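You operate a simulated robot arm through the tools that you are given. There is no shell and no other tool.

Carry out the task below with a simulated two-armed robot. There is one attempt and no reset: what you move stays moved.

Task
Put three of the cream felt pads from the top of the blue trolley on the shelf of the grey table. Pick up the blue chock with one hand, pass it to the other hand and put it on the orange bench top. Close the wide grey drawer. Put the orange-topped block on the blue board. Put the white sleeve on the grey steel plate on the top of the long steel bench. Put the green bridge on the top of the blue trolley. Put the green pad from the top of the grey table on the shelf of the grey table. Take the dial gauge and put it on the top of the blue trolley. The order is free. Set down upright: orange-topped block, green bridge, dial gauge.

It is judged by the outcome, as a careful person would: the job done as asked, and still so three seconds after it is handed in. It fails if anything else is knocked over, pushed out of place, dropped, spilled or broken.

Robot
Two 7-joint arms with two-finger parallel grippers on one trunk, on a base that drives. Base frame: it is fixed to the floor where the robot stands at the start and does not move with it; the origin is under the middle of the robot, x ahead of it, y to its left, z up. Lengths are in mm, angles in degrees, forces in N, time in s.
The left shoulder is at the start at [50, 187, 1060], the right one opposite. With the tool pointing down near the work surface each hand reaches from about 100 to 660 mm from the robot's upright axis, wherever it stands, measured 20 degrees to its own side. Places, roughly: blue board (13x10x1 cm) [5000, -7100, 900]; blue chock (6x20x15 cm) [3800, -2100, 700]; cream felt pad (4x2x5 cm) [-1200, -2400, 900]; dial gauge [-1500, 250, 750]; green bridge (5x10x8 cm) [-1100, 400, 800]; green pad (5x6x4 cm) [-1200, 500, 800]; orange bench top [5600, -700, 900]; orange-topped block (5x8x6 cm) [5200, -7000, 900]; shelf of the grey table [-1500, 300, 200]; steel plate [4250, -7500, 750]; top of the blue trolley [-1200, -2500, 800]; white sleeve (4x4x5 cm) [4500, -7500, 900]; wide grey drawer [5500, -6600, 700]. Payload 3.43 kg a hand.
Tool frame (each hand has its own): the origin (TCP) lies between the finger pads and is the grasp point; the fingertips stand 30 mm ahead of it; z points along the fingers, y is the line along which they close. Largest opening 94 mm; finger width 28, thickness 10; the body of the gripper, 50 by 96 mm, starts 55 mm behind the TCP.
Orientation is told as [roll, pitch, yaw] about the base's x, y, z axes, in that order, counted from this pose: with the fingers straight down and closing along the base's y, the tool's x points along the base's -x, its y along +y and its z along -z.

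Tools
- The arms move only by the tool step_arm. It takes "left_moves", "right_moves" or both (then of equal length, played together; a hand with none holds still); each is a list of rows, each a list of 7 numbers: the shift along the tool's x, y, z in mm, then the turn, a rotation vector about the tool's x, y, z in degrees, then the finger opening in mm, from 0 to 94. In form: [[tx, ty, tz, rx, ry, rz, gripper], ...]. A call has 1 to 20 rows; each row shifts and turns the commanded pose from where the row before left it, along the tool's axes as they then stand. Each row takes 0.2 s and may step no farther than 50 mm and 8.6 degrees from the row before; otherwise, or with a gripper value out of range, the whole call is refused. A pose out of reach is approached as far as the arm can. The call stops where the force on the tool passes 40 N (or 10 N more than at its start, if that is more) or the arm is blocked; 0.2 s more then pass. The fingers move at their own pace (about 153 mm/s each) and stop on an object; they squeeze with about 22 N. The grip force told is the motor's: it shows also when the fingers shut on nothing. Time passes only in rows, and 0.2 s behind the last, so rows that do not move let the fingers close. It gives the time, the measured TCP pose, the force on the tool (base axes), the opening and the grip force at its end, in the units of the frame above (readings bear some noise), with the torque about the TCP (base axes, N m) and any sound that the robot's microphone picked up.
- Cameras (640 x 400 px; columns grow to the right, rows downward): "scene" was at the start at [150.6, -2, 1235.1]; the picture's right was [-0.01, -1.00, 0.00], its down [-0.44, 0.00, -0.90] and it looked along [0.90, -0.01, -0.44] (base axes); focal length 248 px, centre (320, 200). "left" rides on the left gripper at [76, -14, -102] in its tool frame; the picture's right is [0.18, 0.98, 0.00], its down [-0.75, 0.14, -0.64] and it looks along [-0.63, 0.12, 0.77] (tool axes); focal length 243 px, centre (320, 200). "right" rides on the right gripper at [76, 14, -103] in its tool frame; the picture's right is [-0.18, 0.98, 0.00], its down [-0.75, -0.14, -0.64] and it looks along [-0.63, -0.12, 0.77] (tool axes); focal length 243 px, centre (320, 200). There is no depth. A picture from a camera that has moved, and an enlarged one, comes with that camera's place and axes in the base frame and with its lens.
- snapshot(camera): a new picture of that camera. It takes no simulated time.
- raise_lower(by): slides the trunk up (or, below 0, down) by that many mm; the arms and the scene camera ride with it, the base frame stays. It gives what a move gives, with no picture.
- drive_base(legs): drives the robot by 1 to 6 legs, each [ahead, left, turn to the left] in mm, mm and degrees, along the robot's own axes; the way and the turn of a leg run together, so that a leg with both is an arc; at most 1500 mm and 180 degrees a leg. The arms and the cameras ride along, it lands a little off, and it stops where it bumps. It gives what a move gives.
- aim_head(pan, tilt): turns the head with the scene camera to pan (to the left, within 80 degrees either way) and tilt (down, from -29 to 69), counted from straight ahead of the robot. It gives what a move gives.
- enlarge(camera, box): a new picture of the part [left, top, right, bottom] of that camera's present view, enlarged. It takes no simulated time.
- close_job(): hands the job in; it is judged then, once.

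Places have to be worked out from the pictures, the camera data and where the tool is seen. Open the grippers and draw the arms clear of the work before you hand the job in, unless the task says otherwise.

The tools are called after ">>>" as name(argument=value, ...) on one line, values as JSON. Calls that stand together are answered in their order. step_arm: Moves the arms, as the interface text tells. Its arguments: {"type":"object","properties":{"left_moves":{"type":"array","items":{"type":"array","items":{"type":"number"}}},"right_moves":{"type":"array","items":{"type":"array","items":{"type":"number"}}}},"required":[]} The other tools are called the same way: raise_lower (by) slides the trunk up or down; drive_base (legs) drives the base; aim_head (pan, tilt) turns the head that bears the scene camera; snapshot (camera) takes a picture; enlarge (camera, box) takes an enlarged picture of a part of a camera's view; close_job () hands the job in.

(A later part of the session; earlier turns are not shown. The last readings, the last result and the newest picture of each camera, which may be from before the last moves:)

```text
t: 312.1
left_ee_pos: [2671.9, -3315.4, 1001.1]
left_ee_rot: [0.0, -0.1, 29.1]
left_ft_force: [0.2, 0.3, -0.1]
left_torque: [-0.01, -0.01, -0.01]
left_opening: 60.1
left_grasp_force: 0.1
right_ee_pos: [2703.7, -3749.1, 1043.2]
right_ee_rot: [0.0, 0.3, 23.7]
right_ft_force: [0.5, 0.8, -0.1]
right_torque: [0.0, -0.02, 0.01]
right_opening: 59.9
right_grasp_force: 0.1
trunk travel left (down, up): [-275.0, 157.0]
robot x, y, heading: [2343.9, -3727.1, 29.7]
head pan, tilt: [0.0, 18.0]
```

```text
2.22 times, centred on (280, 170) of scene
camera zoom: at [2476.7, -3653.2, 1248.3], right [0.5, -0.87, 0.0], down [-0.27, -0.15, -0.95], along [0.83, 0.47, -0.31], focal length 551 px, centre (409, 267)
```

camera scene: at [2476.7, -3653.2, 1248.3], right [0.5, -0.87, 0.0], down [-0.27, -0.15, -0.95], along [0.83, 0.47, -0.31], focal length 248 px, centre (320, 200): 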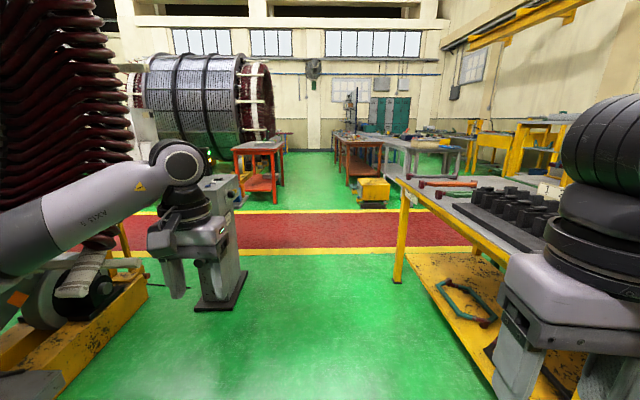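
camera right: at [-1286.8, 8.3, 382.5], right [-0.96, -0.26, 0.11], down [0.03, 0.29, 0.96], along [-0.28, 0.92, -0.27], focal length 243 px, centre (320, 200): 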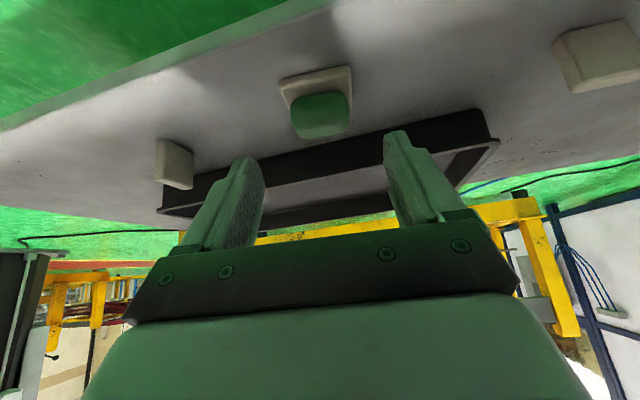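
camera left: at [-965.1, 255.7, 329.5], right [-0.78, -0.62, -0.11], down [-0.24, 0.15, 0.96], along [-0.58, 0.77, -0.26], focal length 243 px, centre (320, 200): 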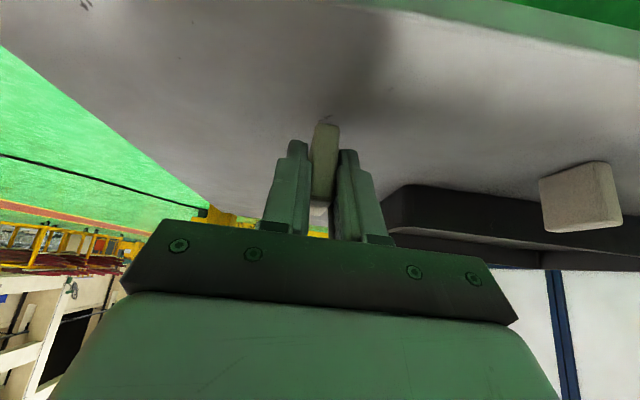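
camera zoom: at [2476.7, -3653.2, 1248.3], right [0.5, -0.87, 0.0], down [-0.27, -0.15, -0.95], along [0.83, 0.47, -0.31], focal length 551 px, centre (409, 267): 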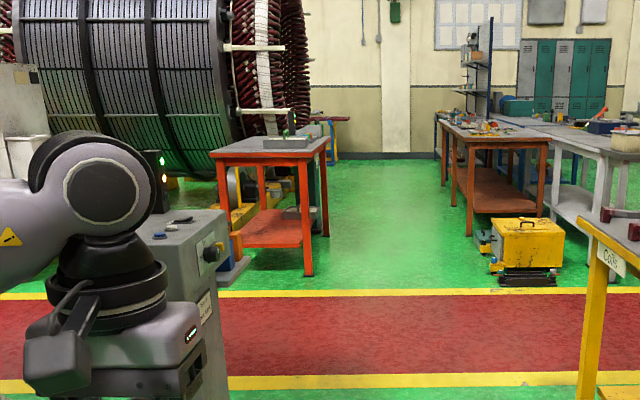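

Something blue shows just behind the pedestal. I move on 1000 mm and look left past it.

>>> drive_base(legs=[[1050, 60, 0]])

>>> aim_head(pan=35, tilt=25)

>>> snapshot(camera="scene")

```text
t: 317.5
left_ee_pos: [3559.2, -2765.9, 1002.6]
left_ee_rot: [0.1, -0.1, 27.7]
left_ft_force: [0.0, -0.1, -0.1]
left_torque: [0.02, 0.02, 0.01]
left_opening: 60.1
left_grasp_force: 0.2
right_ee_pos: [3578.9, -3200.0, 1042.5]
right_ee_rot: [0.0, 0.3, 22.2]
right_ft_force: [0.4, 0.8, -0.1]
right_torque: [-0.01, -0.02, -0.02]
right_opening: 60.2
right_grasp_force: 0.0
trunk travel left (down, up): [-275.0, 157.0]
robot x, y, heading: [3220.9, -3167.2, 28.7]
head pan, tilt: [0.0, 18.0]
```

```text
t: 318.5
left_ee_pos: [3559.1, -2765.3, 1002.0]
left_ee_rot: [0.0, -0.1, 27.8]
left_ft_force: [-0.1, 0.6, 0.7]
left_torque: [0.01, 0.02, -0.01]
left_opening: 60.1
left_grasp_force: 0.0
right_ee_pos: [3579.8, -3199.4, 1043.0]
right_ee_rot: [0.0, 0.3, 22.2]
right_ft_force: [-0.1, -0.6, 0.0]
right_torque: [0.01, 0.04, -0.01]
right_opening: 60.0
right_grasp_force: 0.0
trunk travel left (down, up): [-275.0, 157.0]
robot x, y, heading: [3217.1, -3166.6, 28.4]
head pan, tilt: [35.0, 25.0]
```

```text
taken
camera scene: at [3314.4, -3060.0, 1237.0], right [0.89, -0.45, 0.0], down [-0.19, -0.38, -0.91], along [0.41, 0.81, -0.42], focal length 248 px, centre (320, 200)
```

scene: 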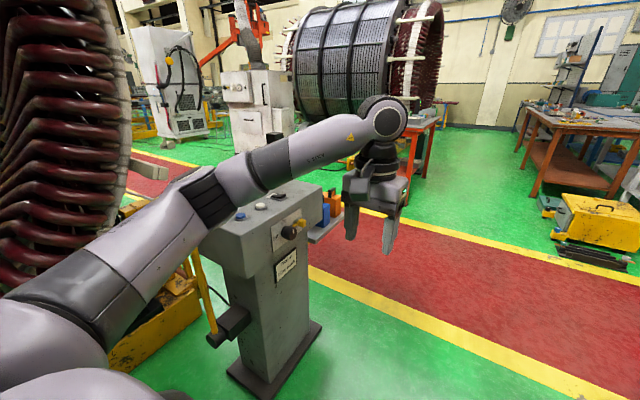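

>>> enlarge(camera="scene", box=[260, 170, 380, 270])

```text
4.00 times, centred on (320, 220) of scene
camera zoom: at [3314.4, -3060.0, 1237.0], right [0.89, -0.45, 0.0], down [-0.19, -0.38, -0.91], along [0.41, 0.81, -0.42], focal length 991 px, centre (320, 120)
```

zoom: 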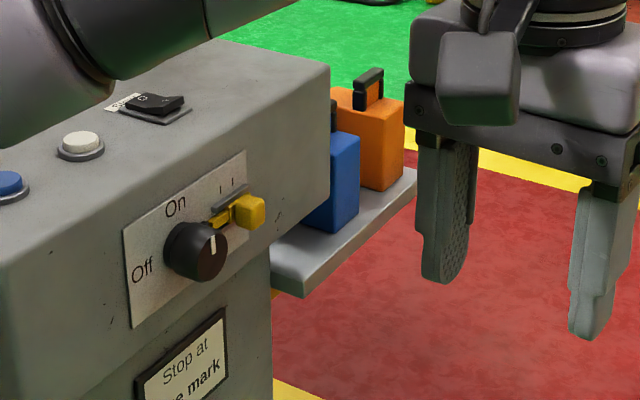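

The blue chock stands on a small shelf on the far side of the pedestal, beside an orange one; each has a black handle. I drive around to see that side.

>>> drive_base(legs=[[1000, 0, 0], [0, 0, 75]])

>>> aim_head(pan=25, tilt=28)

>>> snapshot(camera="scene")

```text
t: 326.8
left_ee_pos: [3801.8, -2272.9, 1001.5]
left_ee_rot: [0.0, -0.1, 101.0]
left_ft_force: [-0.5, 0.3, 0.5]
left_torque: [0.0, -0.01, 0.0]
left_opening: 60.0
left_grasp_force: 0.1
right_ee_pos: [4224.0, -2380.0, 1043.6]
right_ee_rot: [0.0, 0.3, 95.5]
right_ft_force: [-0.1, 0.9, -0.1]
right_torque: [0.03, -0.01, 0.03]
right_opening: 60.1
right_grasp_force: 0.1
trunk travel left (down, up): [-275.0, 157.0]
robot x, y, heading: [4085.8, -2710.9, 101.6]
head pan, tilt: [35.0, 25.0]
```

```text
t: 327.6
left_ee_pos: [3801.3, -2272.7, 1003.1]
left_ee_rot: [0.0, -0.1, 101.1]
left_ft_force: [0.4, 0.8, 0.4]
left_torque: [-0.02, -0.01, 0.01]
left_opening: 60.1
left_grasp_force: 0.0
right_ee_pos: [4223.9, -2379.0, 1043.0]
right_ee_rot: [0.0, 0.2, 95.4]
right_ft_force: [0.5, -0.7, 1.1]
right_torque: [-0.02, 0.02, -0.01]
right_opening: 59.8
right_grasp_force: 0.0
trunk travel left (down, up): [-275.0, 157.0]
robot x, y, heading: [4090.8, -2711.1, 101.8]
head pan, tilt: [25.0, 28.0]
```

```text
taken
camera scene: at [4024.9, -2584.0, 1232.2], right [0.8, 0.6, 0.0], down [0.28, -0.38, -0.88], along [-0.53, 0.71, -0.47], focal length 248 px, centre (320, 200)
```

scene: 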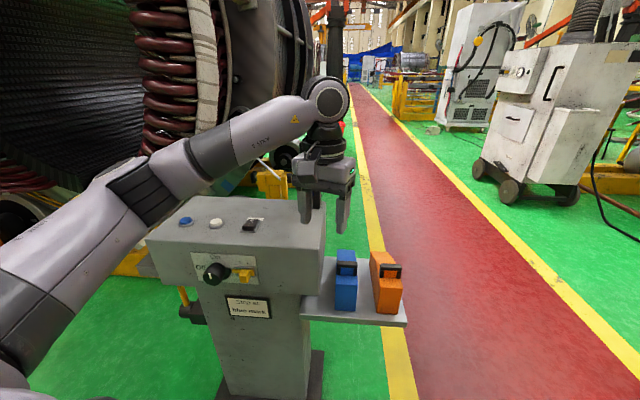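

Now I see the shelf with the blue and orange chocks. I enlarge to judge the handle and the gaps.

>>> enlarge(camera="scene", box=[290, 210, 430, 340])

```text
3.08 times, centred on (360, 275) of scene
camera zoom: at [4024.9, -2584.0, 1232.2], right [0.8, 0.6, 0.0], down [0.28, -0.38, -0.88], along [-0.53, 0.71, -0.47], focal length 762 px, centre (197, -31)
```

zoom: 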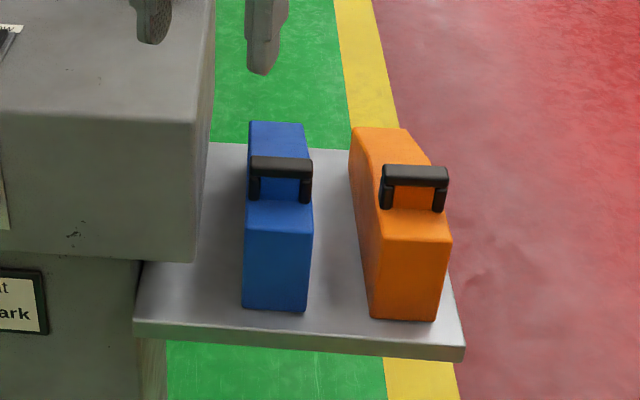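

The chock has a handle bar across its middle; there are about 30-40 mm gaps on each side of its body. I raise and draw back the left hand, then square up to the shelf (heading about 123°) with the chock in front of the right hand.

>>> step_arm(left_moves=[[30, 12, -24, 0, 0, 0, 60], [30, 12, -24, 0, 0, 0, 60], [30, 12, -24, 0, 0, 0, 60], [30, 12, -24, 0, 0, 0, 60]])

>>> drive_base(legs=[[0, 0, 21], [60, 100, 0]])

>>> aim_head(pan=0, tilt=38)

>>> snapshot(camera="scene")

>>> snapshot(camera="right")

```text
t: 328.6
left_ee_pos: [3780.0, -2399.7, 1099.1]
left_ee_rot: [0.1, -0.1, 101.0]
left_ft_force: [0.9, -0.1, 0.4]
left_torque: [0.0, 0.01, -0.01]
left_opening: 60.1
left_grasp_force: 0.1
right_ee_pos: [4223.8, -2379.7, 1043.6]
right_ee_rot: [-0.1, 0.1, 95.4]
right_ft_force: [0.0, 0.2, 0.2]
right_torque: [-0.02, 0.0, -0.01]
right_opening: 60.1
right_grasp_force: 0.1
trunk travel left (down, up): [-275.0, 157.0]
robot x, y, heading: [4090.6, -2715.9, 101.4]
head pan, tilt: [25.0, 28.0]
```

```text
t: 331.2
left_ee_pos: [3570.3, -2536.3, 1098.7]
left_ee_rot: [0.1, -0.2, 122.3]
left_ft_force: [-0.6, -1.1, -0.3]
left_torque: [0.01, 0.01, -0.01]
left_opening: 60.0
left_grasp_force: 0.0
right_ee_pos: [3976.3, -2358.5, 1043.9]
right_ee_rot: [0.0, 0.3, 116.6]
right_ft_force: [0.1, -0.2, 0.8]
right_torque: [-0.01, 0.0, -0.02]
right_opening: 60.3
right_grasp_force: 0.1
trunk travel left (down, up): [-275.0, 157.0]
robot x, y, heading: [3971.8, -2719.5, 122.7]
head pan, tilt: [25.0, 28.0]
```

```text
t: 332.1
left_ee_pos: [3570.2, -2536.4, 1099.4]
left_ee_rot: [0.0, -0.2, 122.2]
left_ft_force: [-0.8, -0.4, -0.6]
left_torque: [0.0, 0.0, -0.03]
left_opening: 60.2
left_grasp_force: 0.1
right_ee_pos: [3977.5, -2358.1, 1042.6]
right_ee_rot: [0.0, 0.3, 116.6]
right_ft_force: [-0.1, 0.3, -0.1]
right_torque: [-0.01, -0.01, -0.01]
right_opening: 59.7
right_grasp_force: 0.1
trunk travel left (down, up): [-275.0, 157.0]
robot x, y, heading: [3976.0, -2715.8, 122.6]
head pan, tilt: [0.0, 38.0]
```

```text
taken
camera scene: at [3895.8, -2597.0, 1216.7], right [0.84, 0.54, 0.0], down [0.33, -0.52, -0.79], along [-0.43, 0.66, -0.62], focal length 248 px, centre (320, 200)
```

scene: 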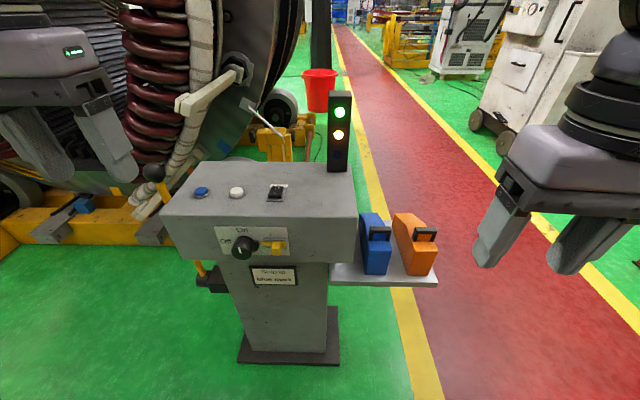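

```text
taken
camera right: at [3998.8, -2431.2, 1144.2], right [-0.96, -0.28, 0.0], down [-0.21, 0.74, 0.64], along [-0.18, 0.61, -0.77], focal length 243 px, centre (320, 200)
```

right: 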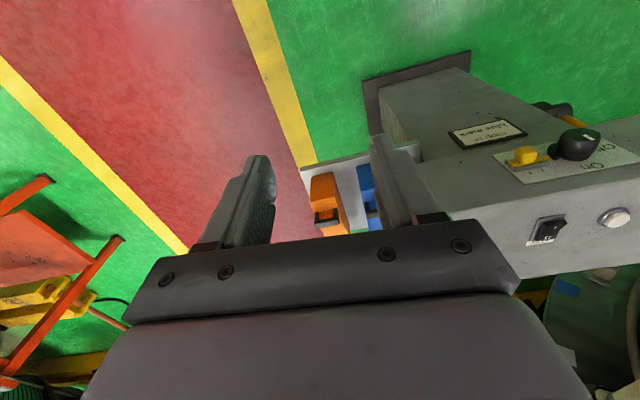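

>>> enlarge(camera="scene", box=[320, 180, 450, 300])

```text
3.33 times, centred on (385, 240) of scene
camera zoom: at [3895.8, -2597.0, 1216.7], right [0.84, 0.54, 0.0], down [0.33, -0.52, -0.79], along [-0.43, 0.66, -0.62], focal length 826 px, centre (103, 67)
```

zoom: 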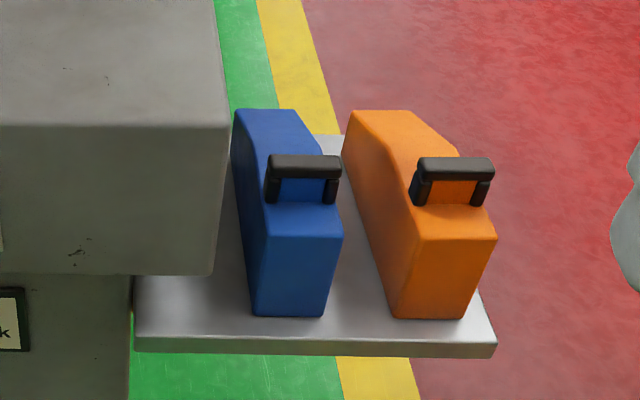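

The chock: front face at about (3801, -2167), shelf z 632, body 101 mm high at the front, sloping to about 76 at the back; handle near the front at z 783. I'll grip it across its 60 mm thickness about 85 mm behind its front (near its balance point). I drive 130 mm closer and put the right hand above.

>>> drive_base(legs=[[130, 0, 0]])

>>> snapshot(camera="scene")

>>> enlarge(camera="scene", box=[320, 180, 460, 310])

```text
t: 333.4
left_ee_pos: [3501.4, -2429.3, 1097.8]
left_ee_rot: [-0.1, -0.1, 122.3]
left_ft_force: [0.8, 0.7, -0.2]
left_torque: [-0.02, -0.03, 0.0]
left_opening: 60.0
left_grasp_force: 0.0
right_ee_pos: [3907.3, -2250.5, 1042.3]
right_ee_rot: [0.1, 0.3, 116.6]
right_ft_force: [0.6, 0.1, -0.9]
right_torque: [0.01, 0.02, 0.04]
right_opening: 60.1
right_grasp_force: 0.1
trunk travel left (down, up): [-275.0, 157.0]
robot x, y, heading: [3905.8, -2610.6, 122.7]
head pan, tilt: [0.0, 38.0]
```

```text
taken
camera scene: at [3826.5, -2489.2, 1216.6], right [0.84, 0.54, 0.0], down [0.33, -0.52, -0.79], along [-0.43, 0.66, -0.62], focal length 248 px, centre (320, 200)
```

scene: 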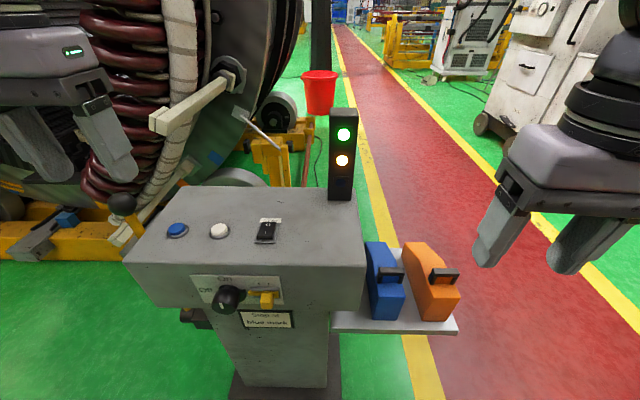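

```text
3.08 times, centred on (390, 245) of scene
camera zoom: at [3826.5, -2489.2, 1216.6], right [0.84, 0.54, 0.0], down [0.33, -0.52, -0.79], along [-0.43, 0.66, -0.62], focal length 762 px, centre (105, 62)
```

zoom: 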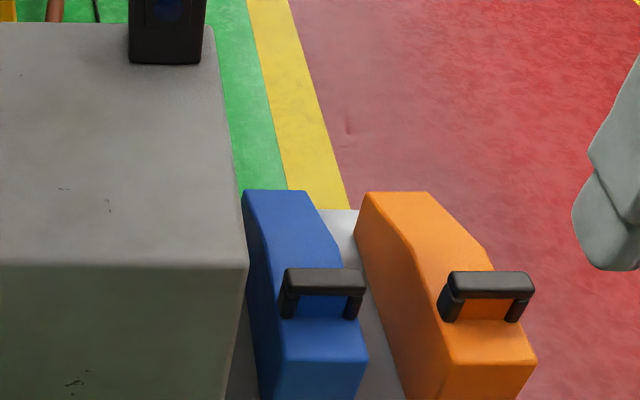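

The projected grip point matches the picture. I rotate the right hand by 6° and move it above the chock.

>>> step_arm(right_moves=[[0, 0, 0, 0, 0, -6, 84], [-30.3, 6.3, 26, 0, 0, 0, 84], [-30.3, 6.3, 26, 0, 0, 0, 84], [-30.3, 6.3, 26, 0, 0, 0, 84], [-30.3, 6.3, 26, 0, 0, 0, 84], [-30.3, 6.3, 26, 0, 0, 0, 84], [-30.3, 6.3, 26, 0, 0, 0, 84], [-30.3, 6.3, 26, 0, 0, 0, 84], [0, 0, 0, 0, 0, 0, 84]])

>>> snapshot(camera="right")

>>> snapshot(camera="scene")

```text
t: 335.4
left_ee_pos: [3501.0, -2429.2, 1098.8]
left_ee_rot: [0.0, -0.1, 122.3]
left_ft_force: [-0.4, -0.3, 0.4]
left_torque: [-0.03, 0.01, 0.01]
left_opening: 60.0
left_grasp_force: 0.1
right_ee_pos: [3756.8, -2094.0, 860.4]
right_ee_rot: [0.0, 0.2, 122.5]
right_ft_force: [-0.1, -0.1, -0.1]
right_torque: [-0.01, -0.03, -0.04]
right_opening: 84.1
right_grasp_force: 0.0
trunk travel left (down, up): [-275.0, 157.0]
robot x, y, heading: [3906.4, -2608.5, 122.6]
head pan, tilt: [0.0, 38.0]
```

```text
taken
camera right: at [3787.1, -2163.9, 961.1], right [-0.93, -0.37, 0.0], down [-0.29, 0.71, 0.64], along [-0.24, 0.59, -0.77], focal length 243 px, centre (320, 200)
```

right: 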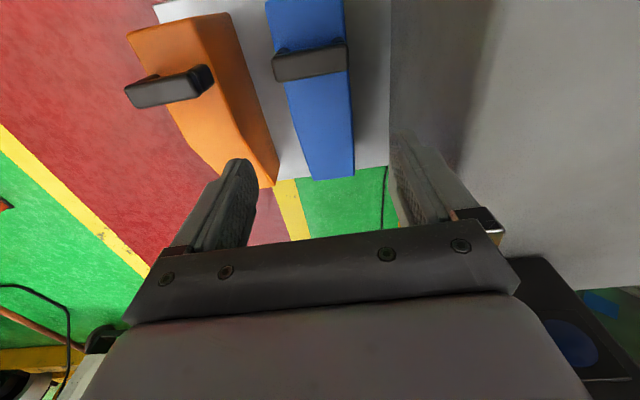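

```text
taken
camera scene: at [3826.8, -2489.6, 1216.7], right [0.84, 0.54, 0.0], down [0.33, -0.52, -0.79], along [-0.43, 0.66, -0.62], focal length 248 px, centre (320, 200)
```

scene: 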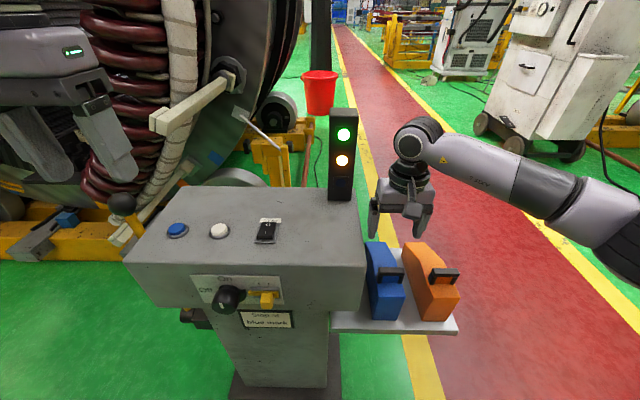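

The grip point is centred on the chock behind its handle. I lower to z≈716 and close.

>>> step_arm(right_moves=[[0, 0, 40, 0, 0, 0, 84], [0, 0, 40, 0, 0, 0, 84], [0, 0, 35, 0, 0, 0, 84], [0, 0, 29, 0, 0, 0, 84], [0, 0, 0, 0, 0, 0, 84]])

>>> snapshot(camera="right")

```text
t: 336.6
left_ee_pos: [3501.0, -2429.3, 1099.1]
left_ee_rot: [0.0, 0.0, 122.2]
left_ft_force: [0.3, 1.1, -0.2]
left_torque: [0.0, 0.01, -0.01]
left_opening: 59.8
left_grasp_force: 0.1
right_ee_pos: [3758.2, -2094.2, 713.6]
right_ee_rot: [0.0, 0.2, 122.6]
right_ft_force: [-0.2, 0.0, -0.3]
right_torque: [-0.03, 0.0, 0.0]
right_opening: 83.9
right_grasp_force: 0.0
trunk travel left (down, up): [-275.0, 157.0]
robot x, y, heading: [3904.3, -2613.2, 122.5]
head pan, tilt: [0.0, 38.0]
```

```text
taken
camera right: at [3787.8, -2164.5, 814.9], right [-0.93, -0.37, 0.0], down [-0.29, 0.71, 0.64], along [-0.24, 0.59, -0.77], focal length 243 px, centre (320, 200)
```

right: 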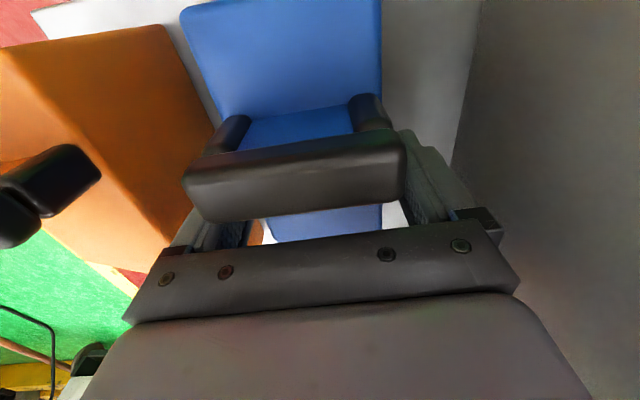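

>>> step_arm(right_moves=[[0, 0, 0, 0, 0, 0, 70], [0, 0, 0, 0, 0, 0, 45], [0, 0, 0, 0, 0, 0, 45], [0, 0, 0, 0, 0, 0, 45]])

>>> step_arm(right_moves=[[0, 0, -5, 0, 0, 0, 45], [0, 0, -10, 0, 0, 0, 45], [0, 0, -10, 0, 0, 0, 45], [0, 0, 0, 0, 0, 0, 45]])

>>> snapshot(camera="right")

>>> enlarge(camera="scene", box=[320, 180, 480, 340])

```text
t: 337.6
left_ee_pos: [3501.3, -2430.7, 1098.8]
left_ee_rot: [0.0, -0.1, 122.3]
left_ft_force: [0.0, 0.4, 0.5]
left_torque: [-0.01, -0.02, 0.0]
left_opening: 60.1
left_grasp_force: 0.1
right_ee_pos: [3758.8, -2093.5, 714.5]
right_ee_rot: [0.1, 0.4, 122.6]
right_ft_force: [-0.5, -0.6, 0.1]
right_torque: [0.16, 0.06, 0.03]
right_opening: 64.7
right_grasp_force: 22.2
trunk travel left (down, up): [-275.0, 157.0]
robot x, y, heading: [3907.7, -2609.1, 123.0]
head pan, tilt: [0.0, 38.0]
```

```text
t: 338.6
left_ee_pos: [3501.0, -2427.2, 1099.1]
left_ee_rot: [0.1, -0.1, 122.1]
left_ft_force: [-0.7, 0.4, -0.6]
left_torque: [0.03, -0.01, -0.05]
left_opening: 59.7
left_grasp_force: 0.0
right_ee_pos: [3759.1, -2097.7, 740.7]
right_ee_rot: [0.1, 0.3, 122.6]
right_ft_force: [0.3, 0.1, -5.2]
right_torque: [-0.04, -0.01, 0.02]
right_opening: 64.5
right_grasp_force: 22.2
trunk travel left (down, up): [-275.0, 157.0]
robot x, y, heading: [3905.8, -2610.4, 122.8]
head pan, tilt: [0.0, 38.0]
```

```text
taken
camera right: at [3788.4, -2167.4, 842.2], right [-0.93, -0.37, 0.0], down [-0.29, 0.71, 0.64], along [-0.24, 0.59, -0.77], focal length 243 px, centre (320, 200)
```

right: 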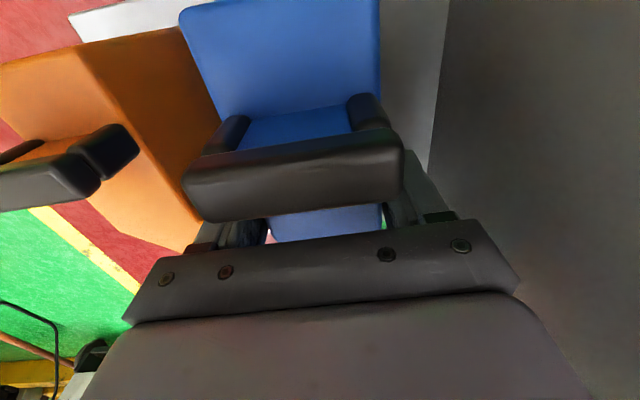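

```text
2.50 times, centred on (400, 260) of scene
camera zoom: at [3826.7, -2489.1, 1216.6], right [0.84, 0.54, 0.0], down [0.33, -0.52, -0.79], along [-0.43, 0.66, -0.62], focal length 619 px, centre (120, 50)
```

zoom: 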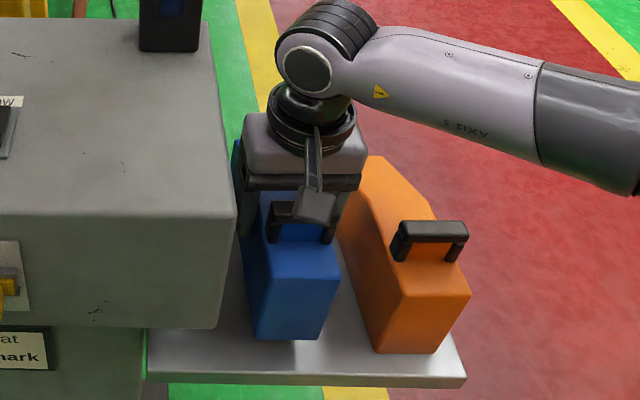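

The chock is lifted: only about 0.5 kg and well balanced in the grip. I raise it and back away to open floor for the handover.

>>> step_arm(right_moves=[[0, 0, -35, 0, 0, 0, 45], [0, 0, -40, 0, 0, 0, 45], [0, 0, -40, 0, 0, 0, 45], [0, 0, -40, 0, 0, 0, 45], [0, 0, -40, 0, 0, 0, 45], [0, 0, -40, 0, 0, 0, 45], [0, 0, -30, 0, 0, 0, 45]])

>>> drive_base(legs=[[-350, -100, 0]])

>>> snapshot(camera="scene")

```text
t: 340.2
left_ee_pos: [3501.6, -2430.1, 1098.4]
left_ee_rot: [0.1, -0.1, 122.2]
left_ft_force: [-0.7, 0.3, -0.3]
left_torque: [0.01, 0.01, 0.03]
left_opening: 60.0
left_grasp_force: 0.0
right_ee_pos: [3756.2, -2095.8, 1004.9]
right_ee_rot: [0.0, 0.3, 122.6]
right_ft_force: [0.1, 0.5, -5.3]
right_torque: [-0.02, -0.03, 0.02]
right_opening: 64.2
right_grasp_force: 22.1
trunk travel left (down, up): [-275.0, 157.0]
robot x, y, heading: [3904.5, -2606.5, 122.6]
head pan, tilt: [0.0, 38.0]
```

```text
t: 342.6
left_ee_pos: [3776.0, -2671.5, 1098.9]
left_ee_rot: [0.2, -0.1, 122.3]
left_ft_force: [-0.2, -0.3, 0.0]
left_torque: [0.05, 0.0, -0.01]
left_opening: 59.8
left_grasp_force: 0.0
right_ee_pos: [4030.9, -2337.6, 1004.1]
right_ee_rot: [0.1, 0.4, 122.7]
right_ft_force: [-0.1, -0.1, -5.0]
right_torque: [-0.02, -0.03, 0.0]
right_opening: 64.5
right_grasp_force: 22.0
trunk travel left (down, up): [-275.0, 157.0]
robot x, y, heading: [4180.5, -2853.0, 122.8]
head pan, tilt: [0.0, 38.0]
```

```text
taken
camera scene: at [4103.0, -2730.6, 1216.6], right [0.84, 0.54, 0.0], down [0.33, -0.52, -0.79], along [-0.43, 0.66, -0.62], focal length 248 px, centre (320, 200)
```

scene: 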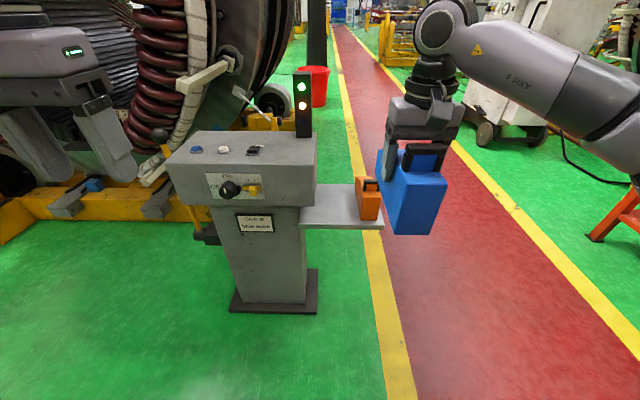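

Open space here. I turn the right hand 90° so the chock lies across in front of me, its sloped end toward the left hand.

>>> step_arm(right_moves=[[0, 0, 0, 0, 0, -8.2, 45], [0, 0, 0, 0, 0, -8.2, 45], [0, 0, 0, 0, 0, -8.2, 45], [0, 0, 0, 0, 0, -8.2, 45], [0, 0, 0, 0, 0, -8.2, 45], [0, 0, 0, 0, 0, -8.2, 45], [0, 0, 0, 0, 0, -8.2, 45], [0, 0, 0, 0, 0, -8.2, 45], [0, 0, 0, 0, 0, -8.2, 45], [0, 0, 0, 0, 0, -8.2, 45], [0, 0, 0, 0, 0, -8, 45], [0, 0, 0, 0, 0, 0, 45]])

>>> snapshot(camera="scene")

```text
t: 345.2
left_ee_pos: [3776.8, -2670.6, 1097.8]
left_ee_rot: [-0.1, -0.1, 122.3]
left_ft_force: [0.3, 0.1, 0.7]
left_torque: [0.01, 0.03, 0.01]
left_opening: 60.0
left_grasp_force: 0.1
right_ee_pos: [4073.5, -2371.1, 997.6]
right_ee_rot: [0.2, 0.1, 175.7]
right_ft_force: [-0.5, 0.4, -4.8]
right_torque: [0.01, -0.07, 0.0]
right_opening: 64.2
right_grasp_force: 21.9
right hand out of reach, approached as far as the arm can: row 6, 7, 8, 9, 10, 11
trunk travel left (down, up): [-275.0, 157.0]
robot x, y, heading: [4180.6, -2854.5, 122.6]
head pan, tilt: [0.0, 38.0]
```

```text
taken
camera scene: at [4102.8, -2730.5, 1216.6], right [0.84, 0.54, 0.0], down [0.33, -0.52, -0.79], along [-0.43, 0.66, -0.62], focal length 248 px, centre (320, 200)
```

scene: 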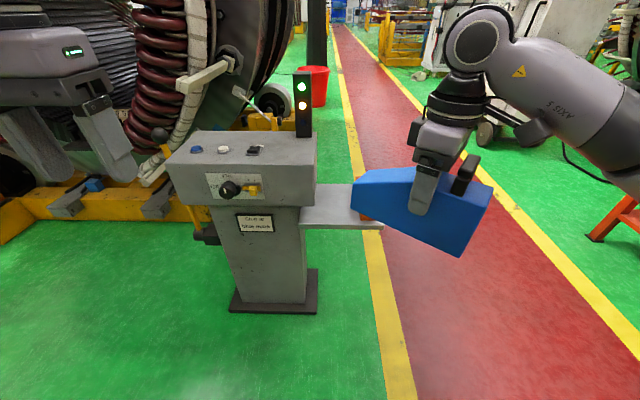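

The right wrist stops at about +53°, so I'll hand over differently: chock kept pointing fore-aft in the vertical right hand, and the left hand takes its front end with a 45° tilt. I back up further, turn the right hand back and bring the chock to the middle.

>>> drive_base(legs=[[-250, 0, 0]])

>>> step_arm(right_moves=[[0, 0, 0, 0, 0, 7.6, 45], [0, 0, 0, 0, 0, 7.6, 45], [0, 0, 0, 0, 0, 7.6, 45], [0, 0, 0, 0, 0, 7.6, 45], [0, 0, 0, 0, 0, 7.6, 45], [0, 0, 0, 0, 0, 7.6, 45], [0, 0, 0, 0, 0, 7.5, 45], [-27, 30, 9.4, 0, 0, 0, 45], [-27, 30, 9.4, 0, 0, 0, 45], [-27, 30, 9.4, 0, 0, 0, 45], [-27, 30, 9.4, 0, 0, 0, 45], [-27, 30, 9.4, 0, 0, 0, 45], [0, 0, 0, 0, 0, 0, 45]])

>>> snapshot(camera="scene")

>>> snapshot(camera="left")

```text
t: 346.7
left_ee_pos: [3865.0, -2801.9, 1099.2]
left_ee_rot: [0.1, 0.2, 122.0]
left_ft_force: [-1.2, 1.0, -1.2]
left_torque: [-0.06, -0.03, 0.01]
left_opening: 59.9
left_grasp_force: 0.0
right_ee_pos: [4163.2, -2503.4, 995.7]
right_ee_rot: [0.7, 0.6, 175.3]
right_ft_force: [-1.1, 0.5, -8.1]
right_torque: [-0.09, -0.09, -0.01]
right_opening: 64.7
right_grasp_force: 22.0
trunk travel left (down, up): [-275.0, 157.0]
robot x, y, heading: [4271.0, -2984.5, 122.5]
head pan, tilt: [0.0, 38.0]
stopped in leg 1: the robot was blocked; the commanded pose is now the measured one
```

```text
t: 349.5
left_ee_pos: [3866.9, -2800.6, 1100.4]
left_ee_rot: [0.1, 0.2, 122.1]
left_ft_force: [0.1, 0.1, 0.4]
left_torque: [0.01, -0.01, 0.0]
left_opening: 60.0
left_grasp_force: 0.2
right_ee_pos: [3977.5, -2474.8, 950.2]
right_ee_rot: [0.1, 0.9, 122.5]
right_ft_force: [-0.5, 0.6, -5.5]
right_torque: [-0.05, -0.06, 0.02]
right_opening: 64.4
right_grasp_force: 22.1
right hand out of reach, approached as far as the arm can: row 12
trunk travel left (down, up): [-275.0, 157.0]
robot x, y, heading: [4269.5, -2984.9, 122.5]
head pan, tilt: [0.0, 38.0]
```

```text
taken
camera scene: at [4191.2, -2861.3, 1218.5], right [0.84, 0.54, 0.0], down [0.33, -0.52, -0.79], along [-0.42, 0.66, -0.62], focal length 248 px, centre (320, 200)
```

scene: 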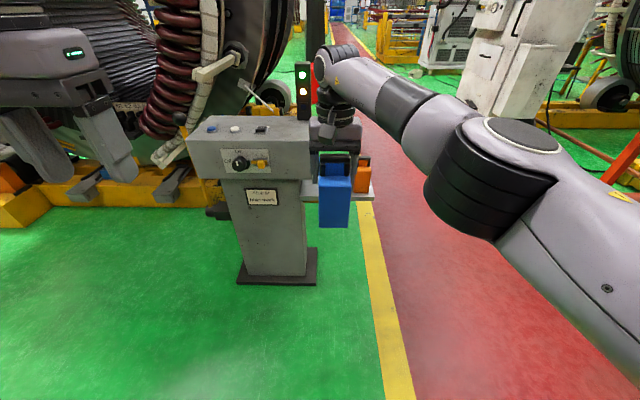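

```text
taken
camera left: at [3918.4, -2858.6, 1203.4], right [-0.74, -0.68, 0.0], down [-0.52, 0.57, 0.64], along [-0.43, 0.47, -0.77], focal length 243 px, centre (320, 200)
```

left: 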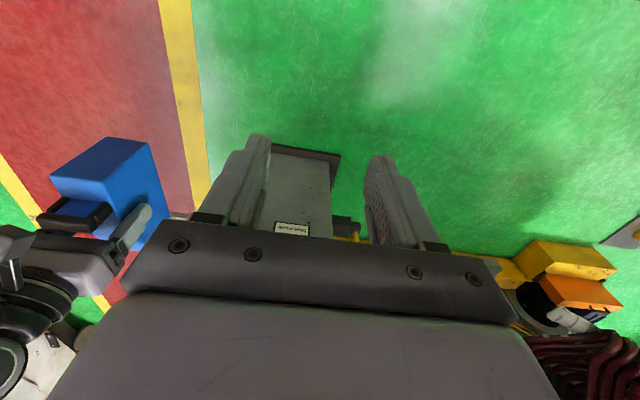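

The base bumped something behind (the yellow bench). I move forward 80 mm to be clear, then look back that way.

>>> drive_base(legs=[[90, 0, 0]])

>>> aim_head(pan=-80, tilt=40)

>>> snapshot(camera="scene")

>>> aim_head(pan=80, tilt=40)

>>> snapshot(camera="scene")

```text
t: 350.6
left_ee_pos: [3818.8, -2728.5, 1097.9]
left_ee_rot: [0.1, 0.1, 122.0]
left_ft_force: [-0.8, -0.2, -0.5]
left_torque: [0.02, -0.01, -0.02]
left_opening: 59.9
left_grasp_force: 0.0
right_ee_pos: [3929.9, -2401.3, 949.0]
right_ee_rot: [0.0, 0.7, 122.2]
right_ft_force: [-0.2, 0.3, -5.9]
right_torque: [-0.08, -0.04, 0.0]
right_opening: 64.3
right_grasp_force: 22.5
trunk travel left (down, up): [-275.0, 157.0]
robot x, y, heading: [4223.1, -2912.1, 122.5]
head pan, tilt: [0.0, 38.0]
```

```text
t: 352.1
left_ee_pos: [3817.3, -2727.2, 1098.1]
left_ee_rot: [0.1, 0.2, 122.0]
left_ft_force: [-0.3, -0.2, 0.1]
left_torque: [0.0, -0.01, -0.03]
left_opening: 59.8
left_grasp_force: 0.0
right_ee_pos: [3930.2, -2402.2, 949.6]
right_ee_rot: [0.0, 0.7, 122.2]
right_ft_force: [0.5, -0.1, -5.9]
right_torque: [-0.07, -0.01, 0.04]
right_opening: 64.4
right_grasp_force: 22.9
trunk travel left (down, up): [-275.0, 157.0]
robot x, y, heading: [4221.6, -2907.3, 122.7]
head pan, tilt: [-80.0, 40.0]
```

```text
taken
camera scene: at [4252.8, -2804.1, 1213.6], right [0.68, -0.74, 0.0], down [-0.47, -0.44, -0.77], along [0.56, 0.52, -0.64], focal length 248 px, centre (320, 200)
```

scene: 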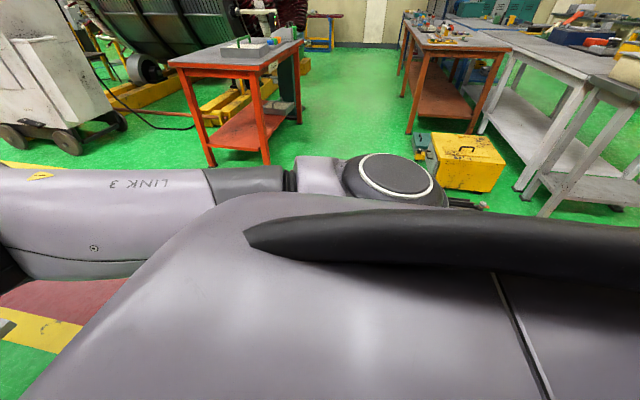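

```text
t: 354.6
left_ee_pos: [3818.8, -2727.6, 1099.2]
left_ee_rot: [0.0, 0.1, 122.0]
left_ft_force: [-0.2, 0.9, 0.6]
left_torque: [-0.01, 0.0, -0.03]
left_opening: 60.0
left_grasp_force: 0.1
right_ee_pos: [3929.9, -2402.0, 949.7]
right_ee_rot: [0.0, 0.7, 122.2]
right_ft_force: [-0.1, -0.3, -6.0]
right_torque: [-0.08, -0.05, -0.03]
right_opening: 64.4
right_grasp_force: 22.1
trunk travel left (down, up): [-275.0, 157.0]
robot x, y, heading: [4220.4, -2910.9, 122.7]
head pan, tilt: [80.0, 40.0]
```

```text
taken
camera scene: at [4111.8, -2894.2, 1213.6], right [-0.38, 0.92, 0.0], down [0.59, 0.25, -0.77], along [-0.71, -0.29, -0.64], focal length 248 px, centre (320, 200)
```

scene: 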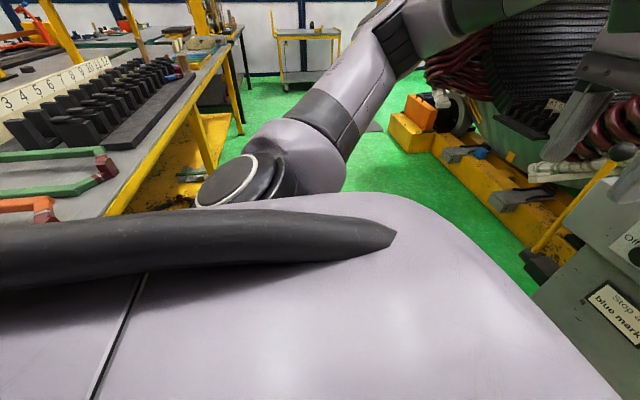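

The bench and its items look undisturbed. I bring the left hand forward and tilt it 45° in steps, aiming for the chock's front end.

>>> aim_head(pan=0, tilt=38)

>>> step_arm(left_moves=[[-27, -30, 20, 0, 0, 0, 88], [-27, -30, 20, 0, 0, 0, 88], [-27, -29, 19, 0, 0, 0, 88], [0, 0, 0, 0, -7.5, 0, 88], [0, 0, 0, 0, -7.5, 0, 88], [0, 0, 0, 0, -7.5, 0, 88], [0, 0, 0, 0, -7.5, 0, 88], [0, 0, 0, 0, -7.5, 0, 88], [0, 0, 0, 0, -7.5, 0, 88]])

>>> snapshot(camera="scene")

>>> snapshot(camera="left")

```text
t: 356.1
left_ee_pos: [3818.9, -2728.2, 1098.9]
left_ee_rot: [0.1, 0.1, 122.0]
left_ft_force: [-0.6, -0.1, 0.3]
left_torque: [-0.03, 0.02, -0.01]
left_opening: 59.9
left_grasp_force: 0.0
right_ee_pos: [3929.3, -2402.4, 950.4]
right_ee_rot: [-0.1, 0.7, 122.3]
right_ft_force: [-0.4, -0.5, -5.7]
right_torque: [-0.04, -0.05, 0.04]
right_opening: 64.4
right_grasp_force: 21.3
trunk travel left (down, up): [-275.0, 157.0]
robot x, y, heading: [4220.4, -2908.0, 122.5]
head pan, tilt: [0.0, 38.0]
```

```text
t: 358.1
left_ee_pos: [3852.3, -2613.3, 1040.1]
left_ee_rot: [0.0, -45.1, 121.9]
left_ft_force: [0.0, -0.6, 0.6]
left_torque: [0.02, 0.0, 0.03]
left_opening: 87.8
left_grasp_force: 0.0
right_ee_pos: [3930.7, -2402.4, 949.2]
right_ee_rot: [-0.1, 0.8, 122.3]
right_ft_force: [0.4, -0.3, -7.0]
right_torque: [-0.05, -0.02, 0.03]
right_opening: 64.4
right_grasp_force: 22.0
trunk travel left (down, up): [-275.0, 157.0]
robot x, y, heading: [4221.1, -2909.6, 122.6]
head pan, tilt: [0.0, 38.0]
```

```text
taken
camera scene: at [4143.8, -2789.0, 1216.6], right [0.84, 0.54, 0.0], down [0.33, -0.52, -0.79], along [-0.42, 0.66, -0.62], focal length 248 px, centre (320, 200)
```

scene: 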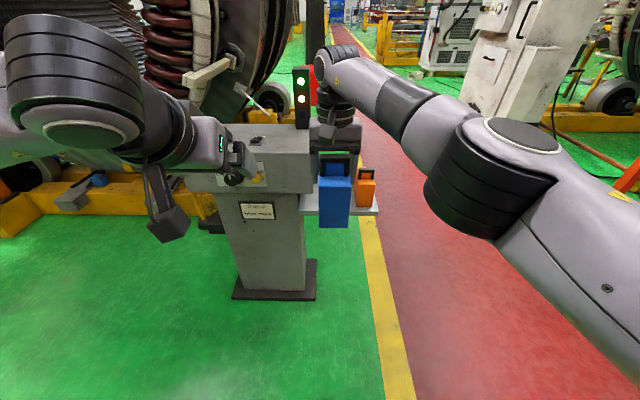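

```text
taken
camera left: at [3930.8, -2713.3, 1059.8], right [-0.76, -0.63, -0.13], down [-0.16, -0.01, 0.99], along [-0.62, 0.78, -0.09], focal length 243 px, centre (320, 200)
```

left: 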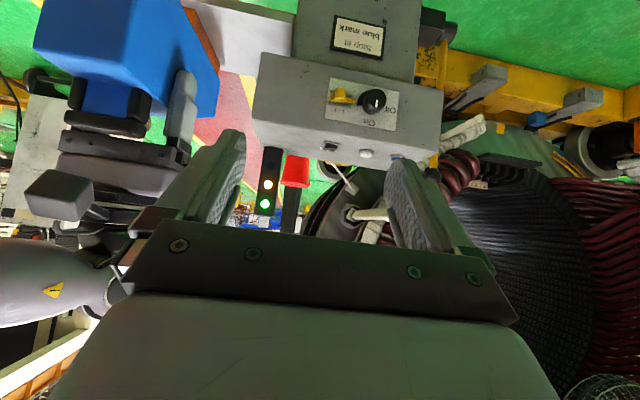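

The left hand is tilted and ready. I slide it sideways in front of the chock's front end, still 110 mm back.

>>> step_arm(left_moves=[[6.1, -36.2, 6.6, 0, 0, 0, 88], [6.1, -36.2, 6.6, 0, 0, 0, 88], [6.1, -36.2, 6.6, 0, 0, 0, 88], [6.1, -36.2, 6.6, 0, 0, 0, 88], [6.1, -36.2, 6.6, 0, 0, 0, 88], [0, 0, 0, 0, 0, 0, 88]])

>>> snapshot(camera="left")

>>> snapshot(camera="scene")

>>> snapshot(camera="right")

```text
t: 359.5
left_ee_pos: [4005.8, -2512.0, 997.0]
left_ee_rot: [0.0, -44.9, 122.0]
left_ft_force: [0.6, 0.9, 0.4]
left_torque: [0.04, -0.02, -0.01]
left_opening: 87.8
left_grasp_force: 0.0
right_ee_pos: [3930.5, -2402.9, 949.9]
right_ee_rot: [0.0, 0.7, 122.3]
right_ft_force: [0.1, -0.4, -4.6]
right_torque: [-0.05, -0.03, -0.01]
right_opening: 64.3
right_grasp_force: 22.4
trunk travel left (down, up): [-275.0, 157.0]
robot x, y, heading: [4224.1, -2906.5, 123.0]
head pan, tilt: [0.0, 38.0]
```

```text
taken
camera left: at [4084.0, -2611.4, 1015.4], right [-0.76, -0.63, -0.13], down [-0.16, -0.01, 0.99], along [-0.62, 0.78, -0.1], focal length 243 px, centre (320, 200)
```

left: 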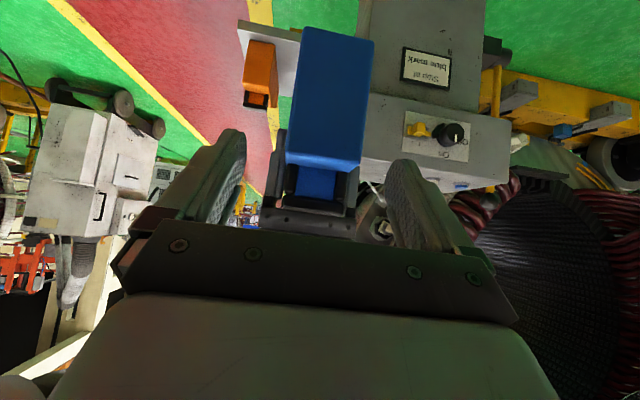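

```text
taken
camera scene: at [4143.8, -2788.9, 1216.6], right [0.84, 0.54, 0.0], down [0.33, -0.52, -0.79], along [-0.42, 0.66, -0.62], focal length 248 px, centre (320, 200)
```

scene: 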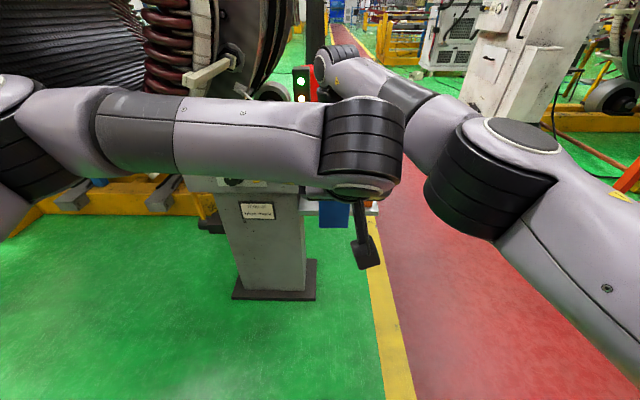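

```text
taken
camera right: at [3958.5, -2472.7, 1051.3], right [-0.93, -0.37, 0.0], down [-0.29, 0.72, 0.63], along [-0.23, 0.59, -0.77], focal length 243 px, centre (320, 200)
```

right: 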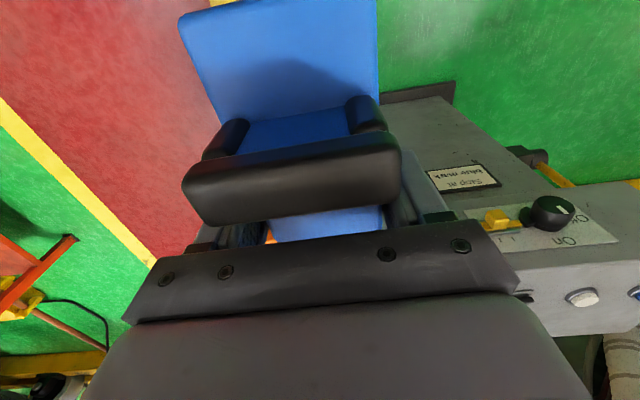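

The chock's front end is centred between the open left fingers. I advance 80 mm and check.

>>> step_arm(left_moves=[[0, 2, 30, 0, 0, 0, 88], [0, 2, 30, 0, 0, 0, 88], [0, 0, 20, 0, 0, 0, 88], [0, 0, 0, 0, 0, 0, 88]])

>>> snapshot(camera="left")

>>> snapshot(camera="right")

```text
t: 360.5
left_ee_pos: [3973.2, -2467.4, 936.5]
left_ee_rot: [0.0, -44.9, 121.9]
left_ft_force: [-1.1, 0.1, 0.2]
left_torque: [0.02, -0.02, -0.01]
left_opening: 87.9
left_grasp_force: 0.1
right_ee_pos: [3929.5, -2402.4, 950.3]
right_ee_rot: [0.0, 0.7, 122.3]
right_ft_force: [1.0, 0.0, -4.7]
right_torque: [-0.04, -0.05, -0.01]
right_opening: 64.3
right_grasp_force: 22.4
trunk travel left (down, up): [-275.0, 157.0]
robot x, y, heading: [4222.2, -2906.4, 122.7]
head pan, tilt: [0.0, 38.0]
```

```text
taken
camera left: at [4051.1, -2569.0, 956.7], right [-0.76, -0.63, -0.13], down [-0.16, -0.01, 0.99], along [-0.62, 0.78, -0.1], focal length 243 px, centre (320, 200)
```

left: 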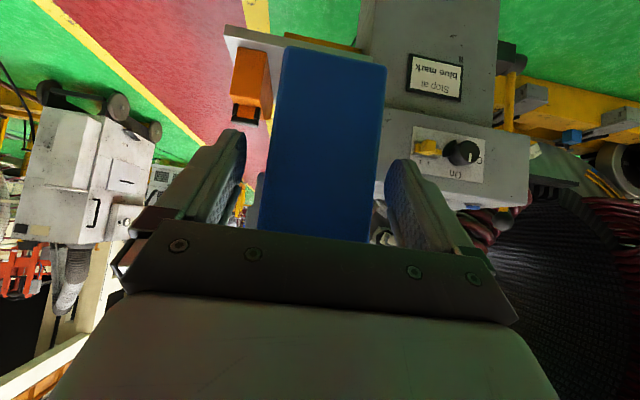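

```text
taken
camera right: at [3958.6, -2472.7, 1051.3], right [-0.93, -0.37, 0.0], down [-0.29, 0.72, 0.63], along [-0.23, 0.59, -0.77], focal length 243 px, centre (320, 200)
```

right: 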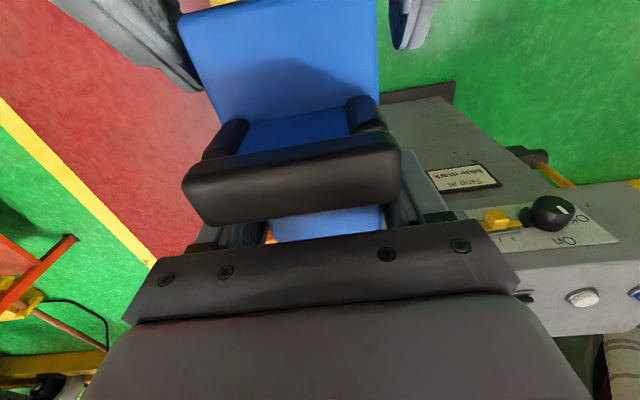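

Both fingers straddle the chock evenly. I advance the last 27 mm and close the left hand.

>>> step_arm(left_moves=[[0, 0, 15, 0, 0, 0, 88], [0, 0, 12, 0, 0, 0, 88], [0, 0, 0, 0, 0, 0, 88], [0, 0, 0, 0, 0, 0, 70], [0, 0, 0, 0, 0, 0, 45], [0, 0, 0, 0, 0, 0, 45], [0, 0, 0, 0, 0, 0, 45]])

>>> snapshot(camera="left")

>>> snapshot(camera="right")

```text
t: 362.1
left_ee_pos: [3960.0, -2452.4, 918.8]
left_ee_rot: [0.1, -44.9, 121.8]
left_ft_force: [6.9, 6.4, 0.1]
left_torque: [-0.23, 0.31, 0.21]
left_opening: 64.6
left_grasp_force: 21.7
right_ee_pos: [3930.4, -2402.6, 948.8]
right_ee_rot: [0.2, 0.7, 122.5]
right_ft_force: [-6.9, -7.1, -3.7]
right_torque: [-0.09, -0.2, -0.72]
right_opening: 64.6
right_grasp_force: 22.4
trunk travel left (down, up): [-275.0, 157.0]
robot x, y, heading: [4225.0, -2909.8, 122.8]
head pan, tilt: [0.0, 38.0]
```

```text
taken
camera left: at [4039.2, -2553.5, 938.6], right [-0.77, -0.63, -0.13], down [-0.16, -0.01, 0.99], along [-0.62, 0.78, -0.1], focal length 243 px, centre (320, 200)
```

left: 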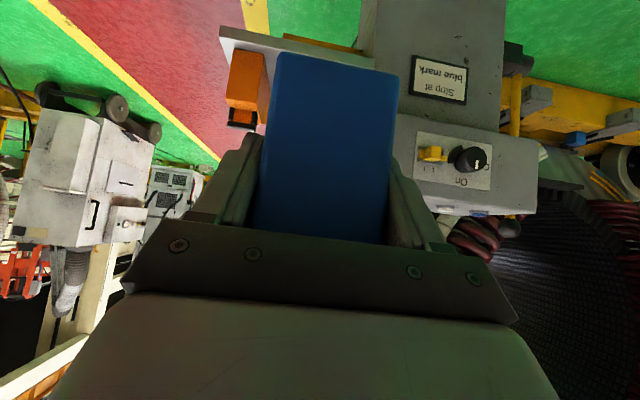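

```text
taken
camera right: at [3958.1, -2473.3, 1051.5], right [-0.93, -0.37, 0.0], down [-0.29, 0.72, 0.63], along [-0.23, 0.59, -0.77], focal length 243 px, centre (320, 200)
```

right: 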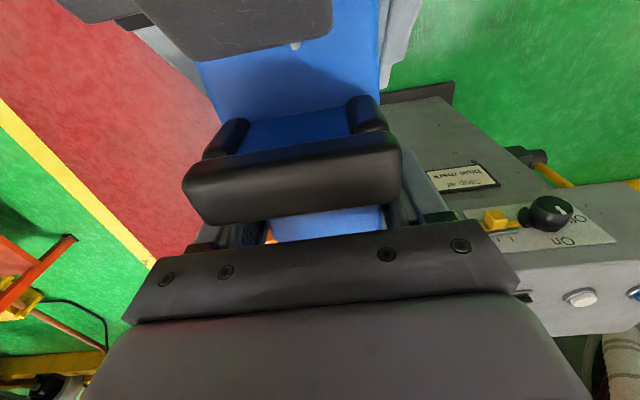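

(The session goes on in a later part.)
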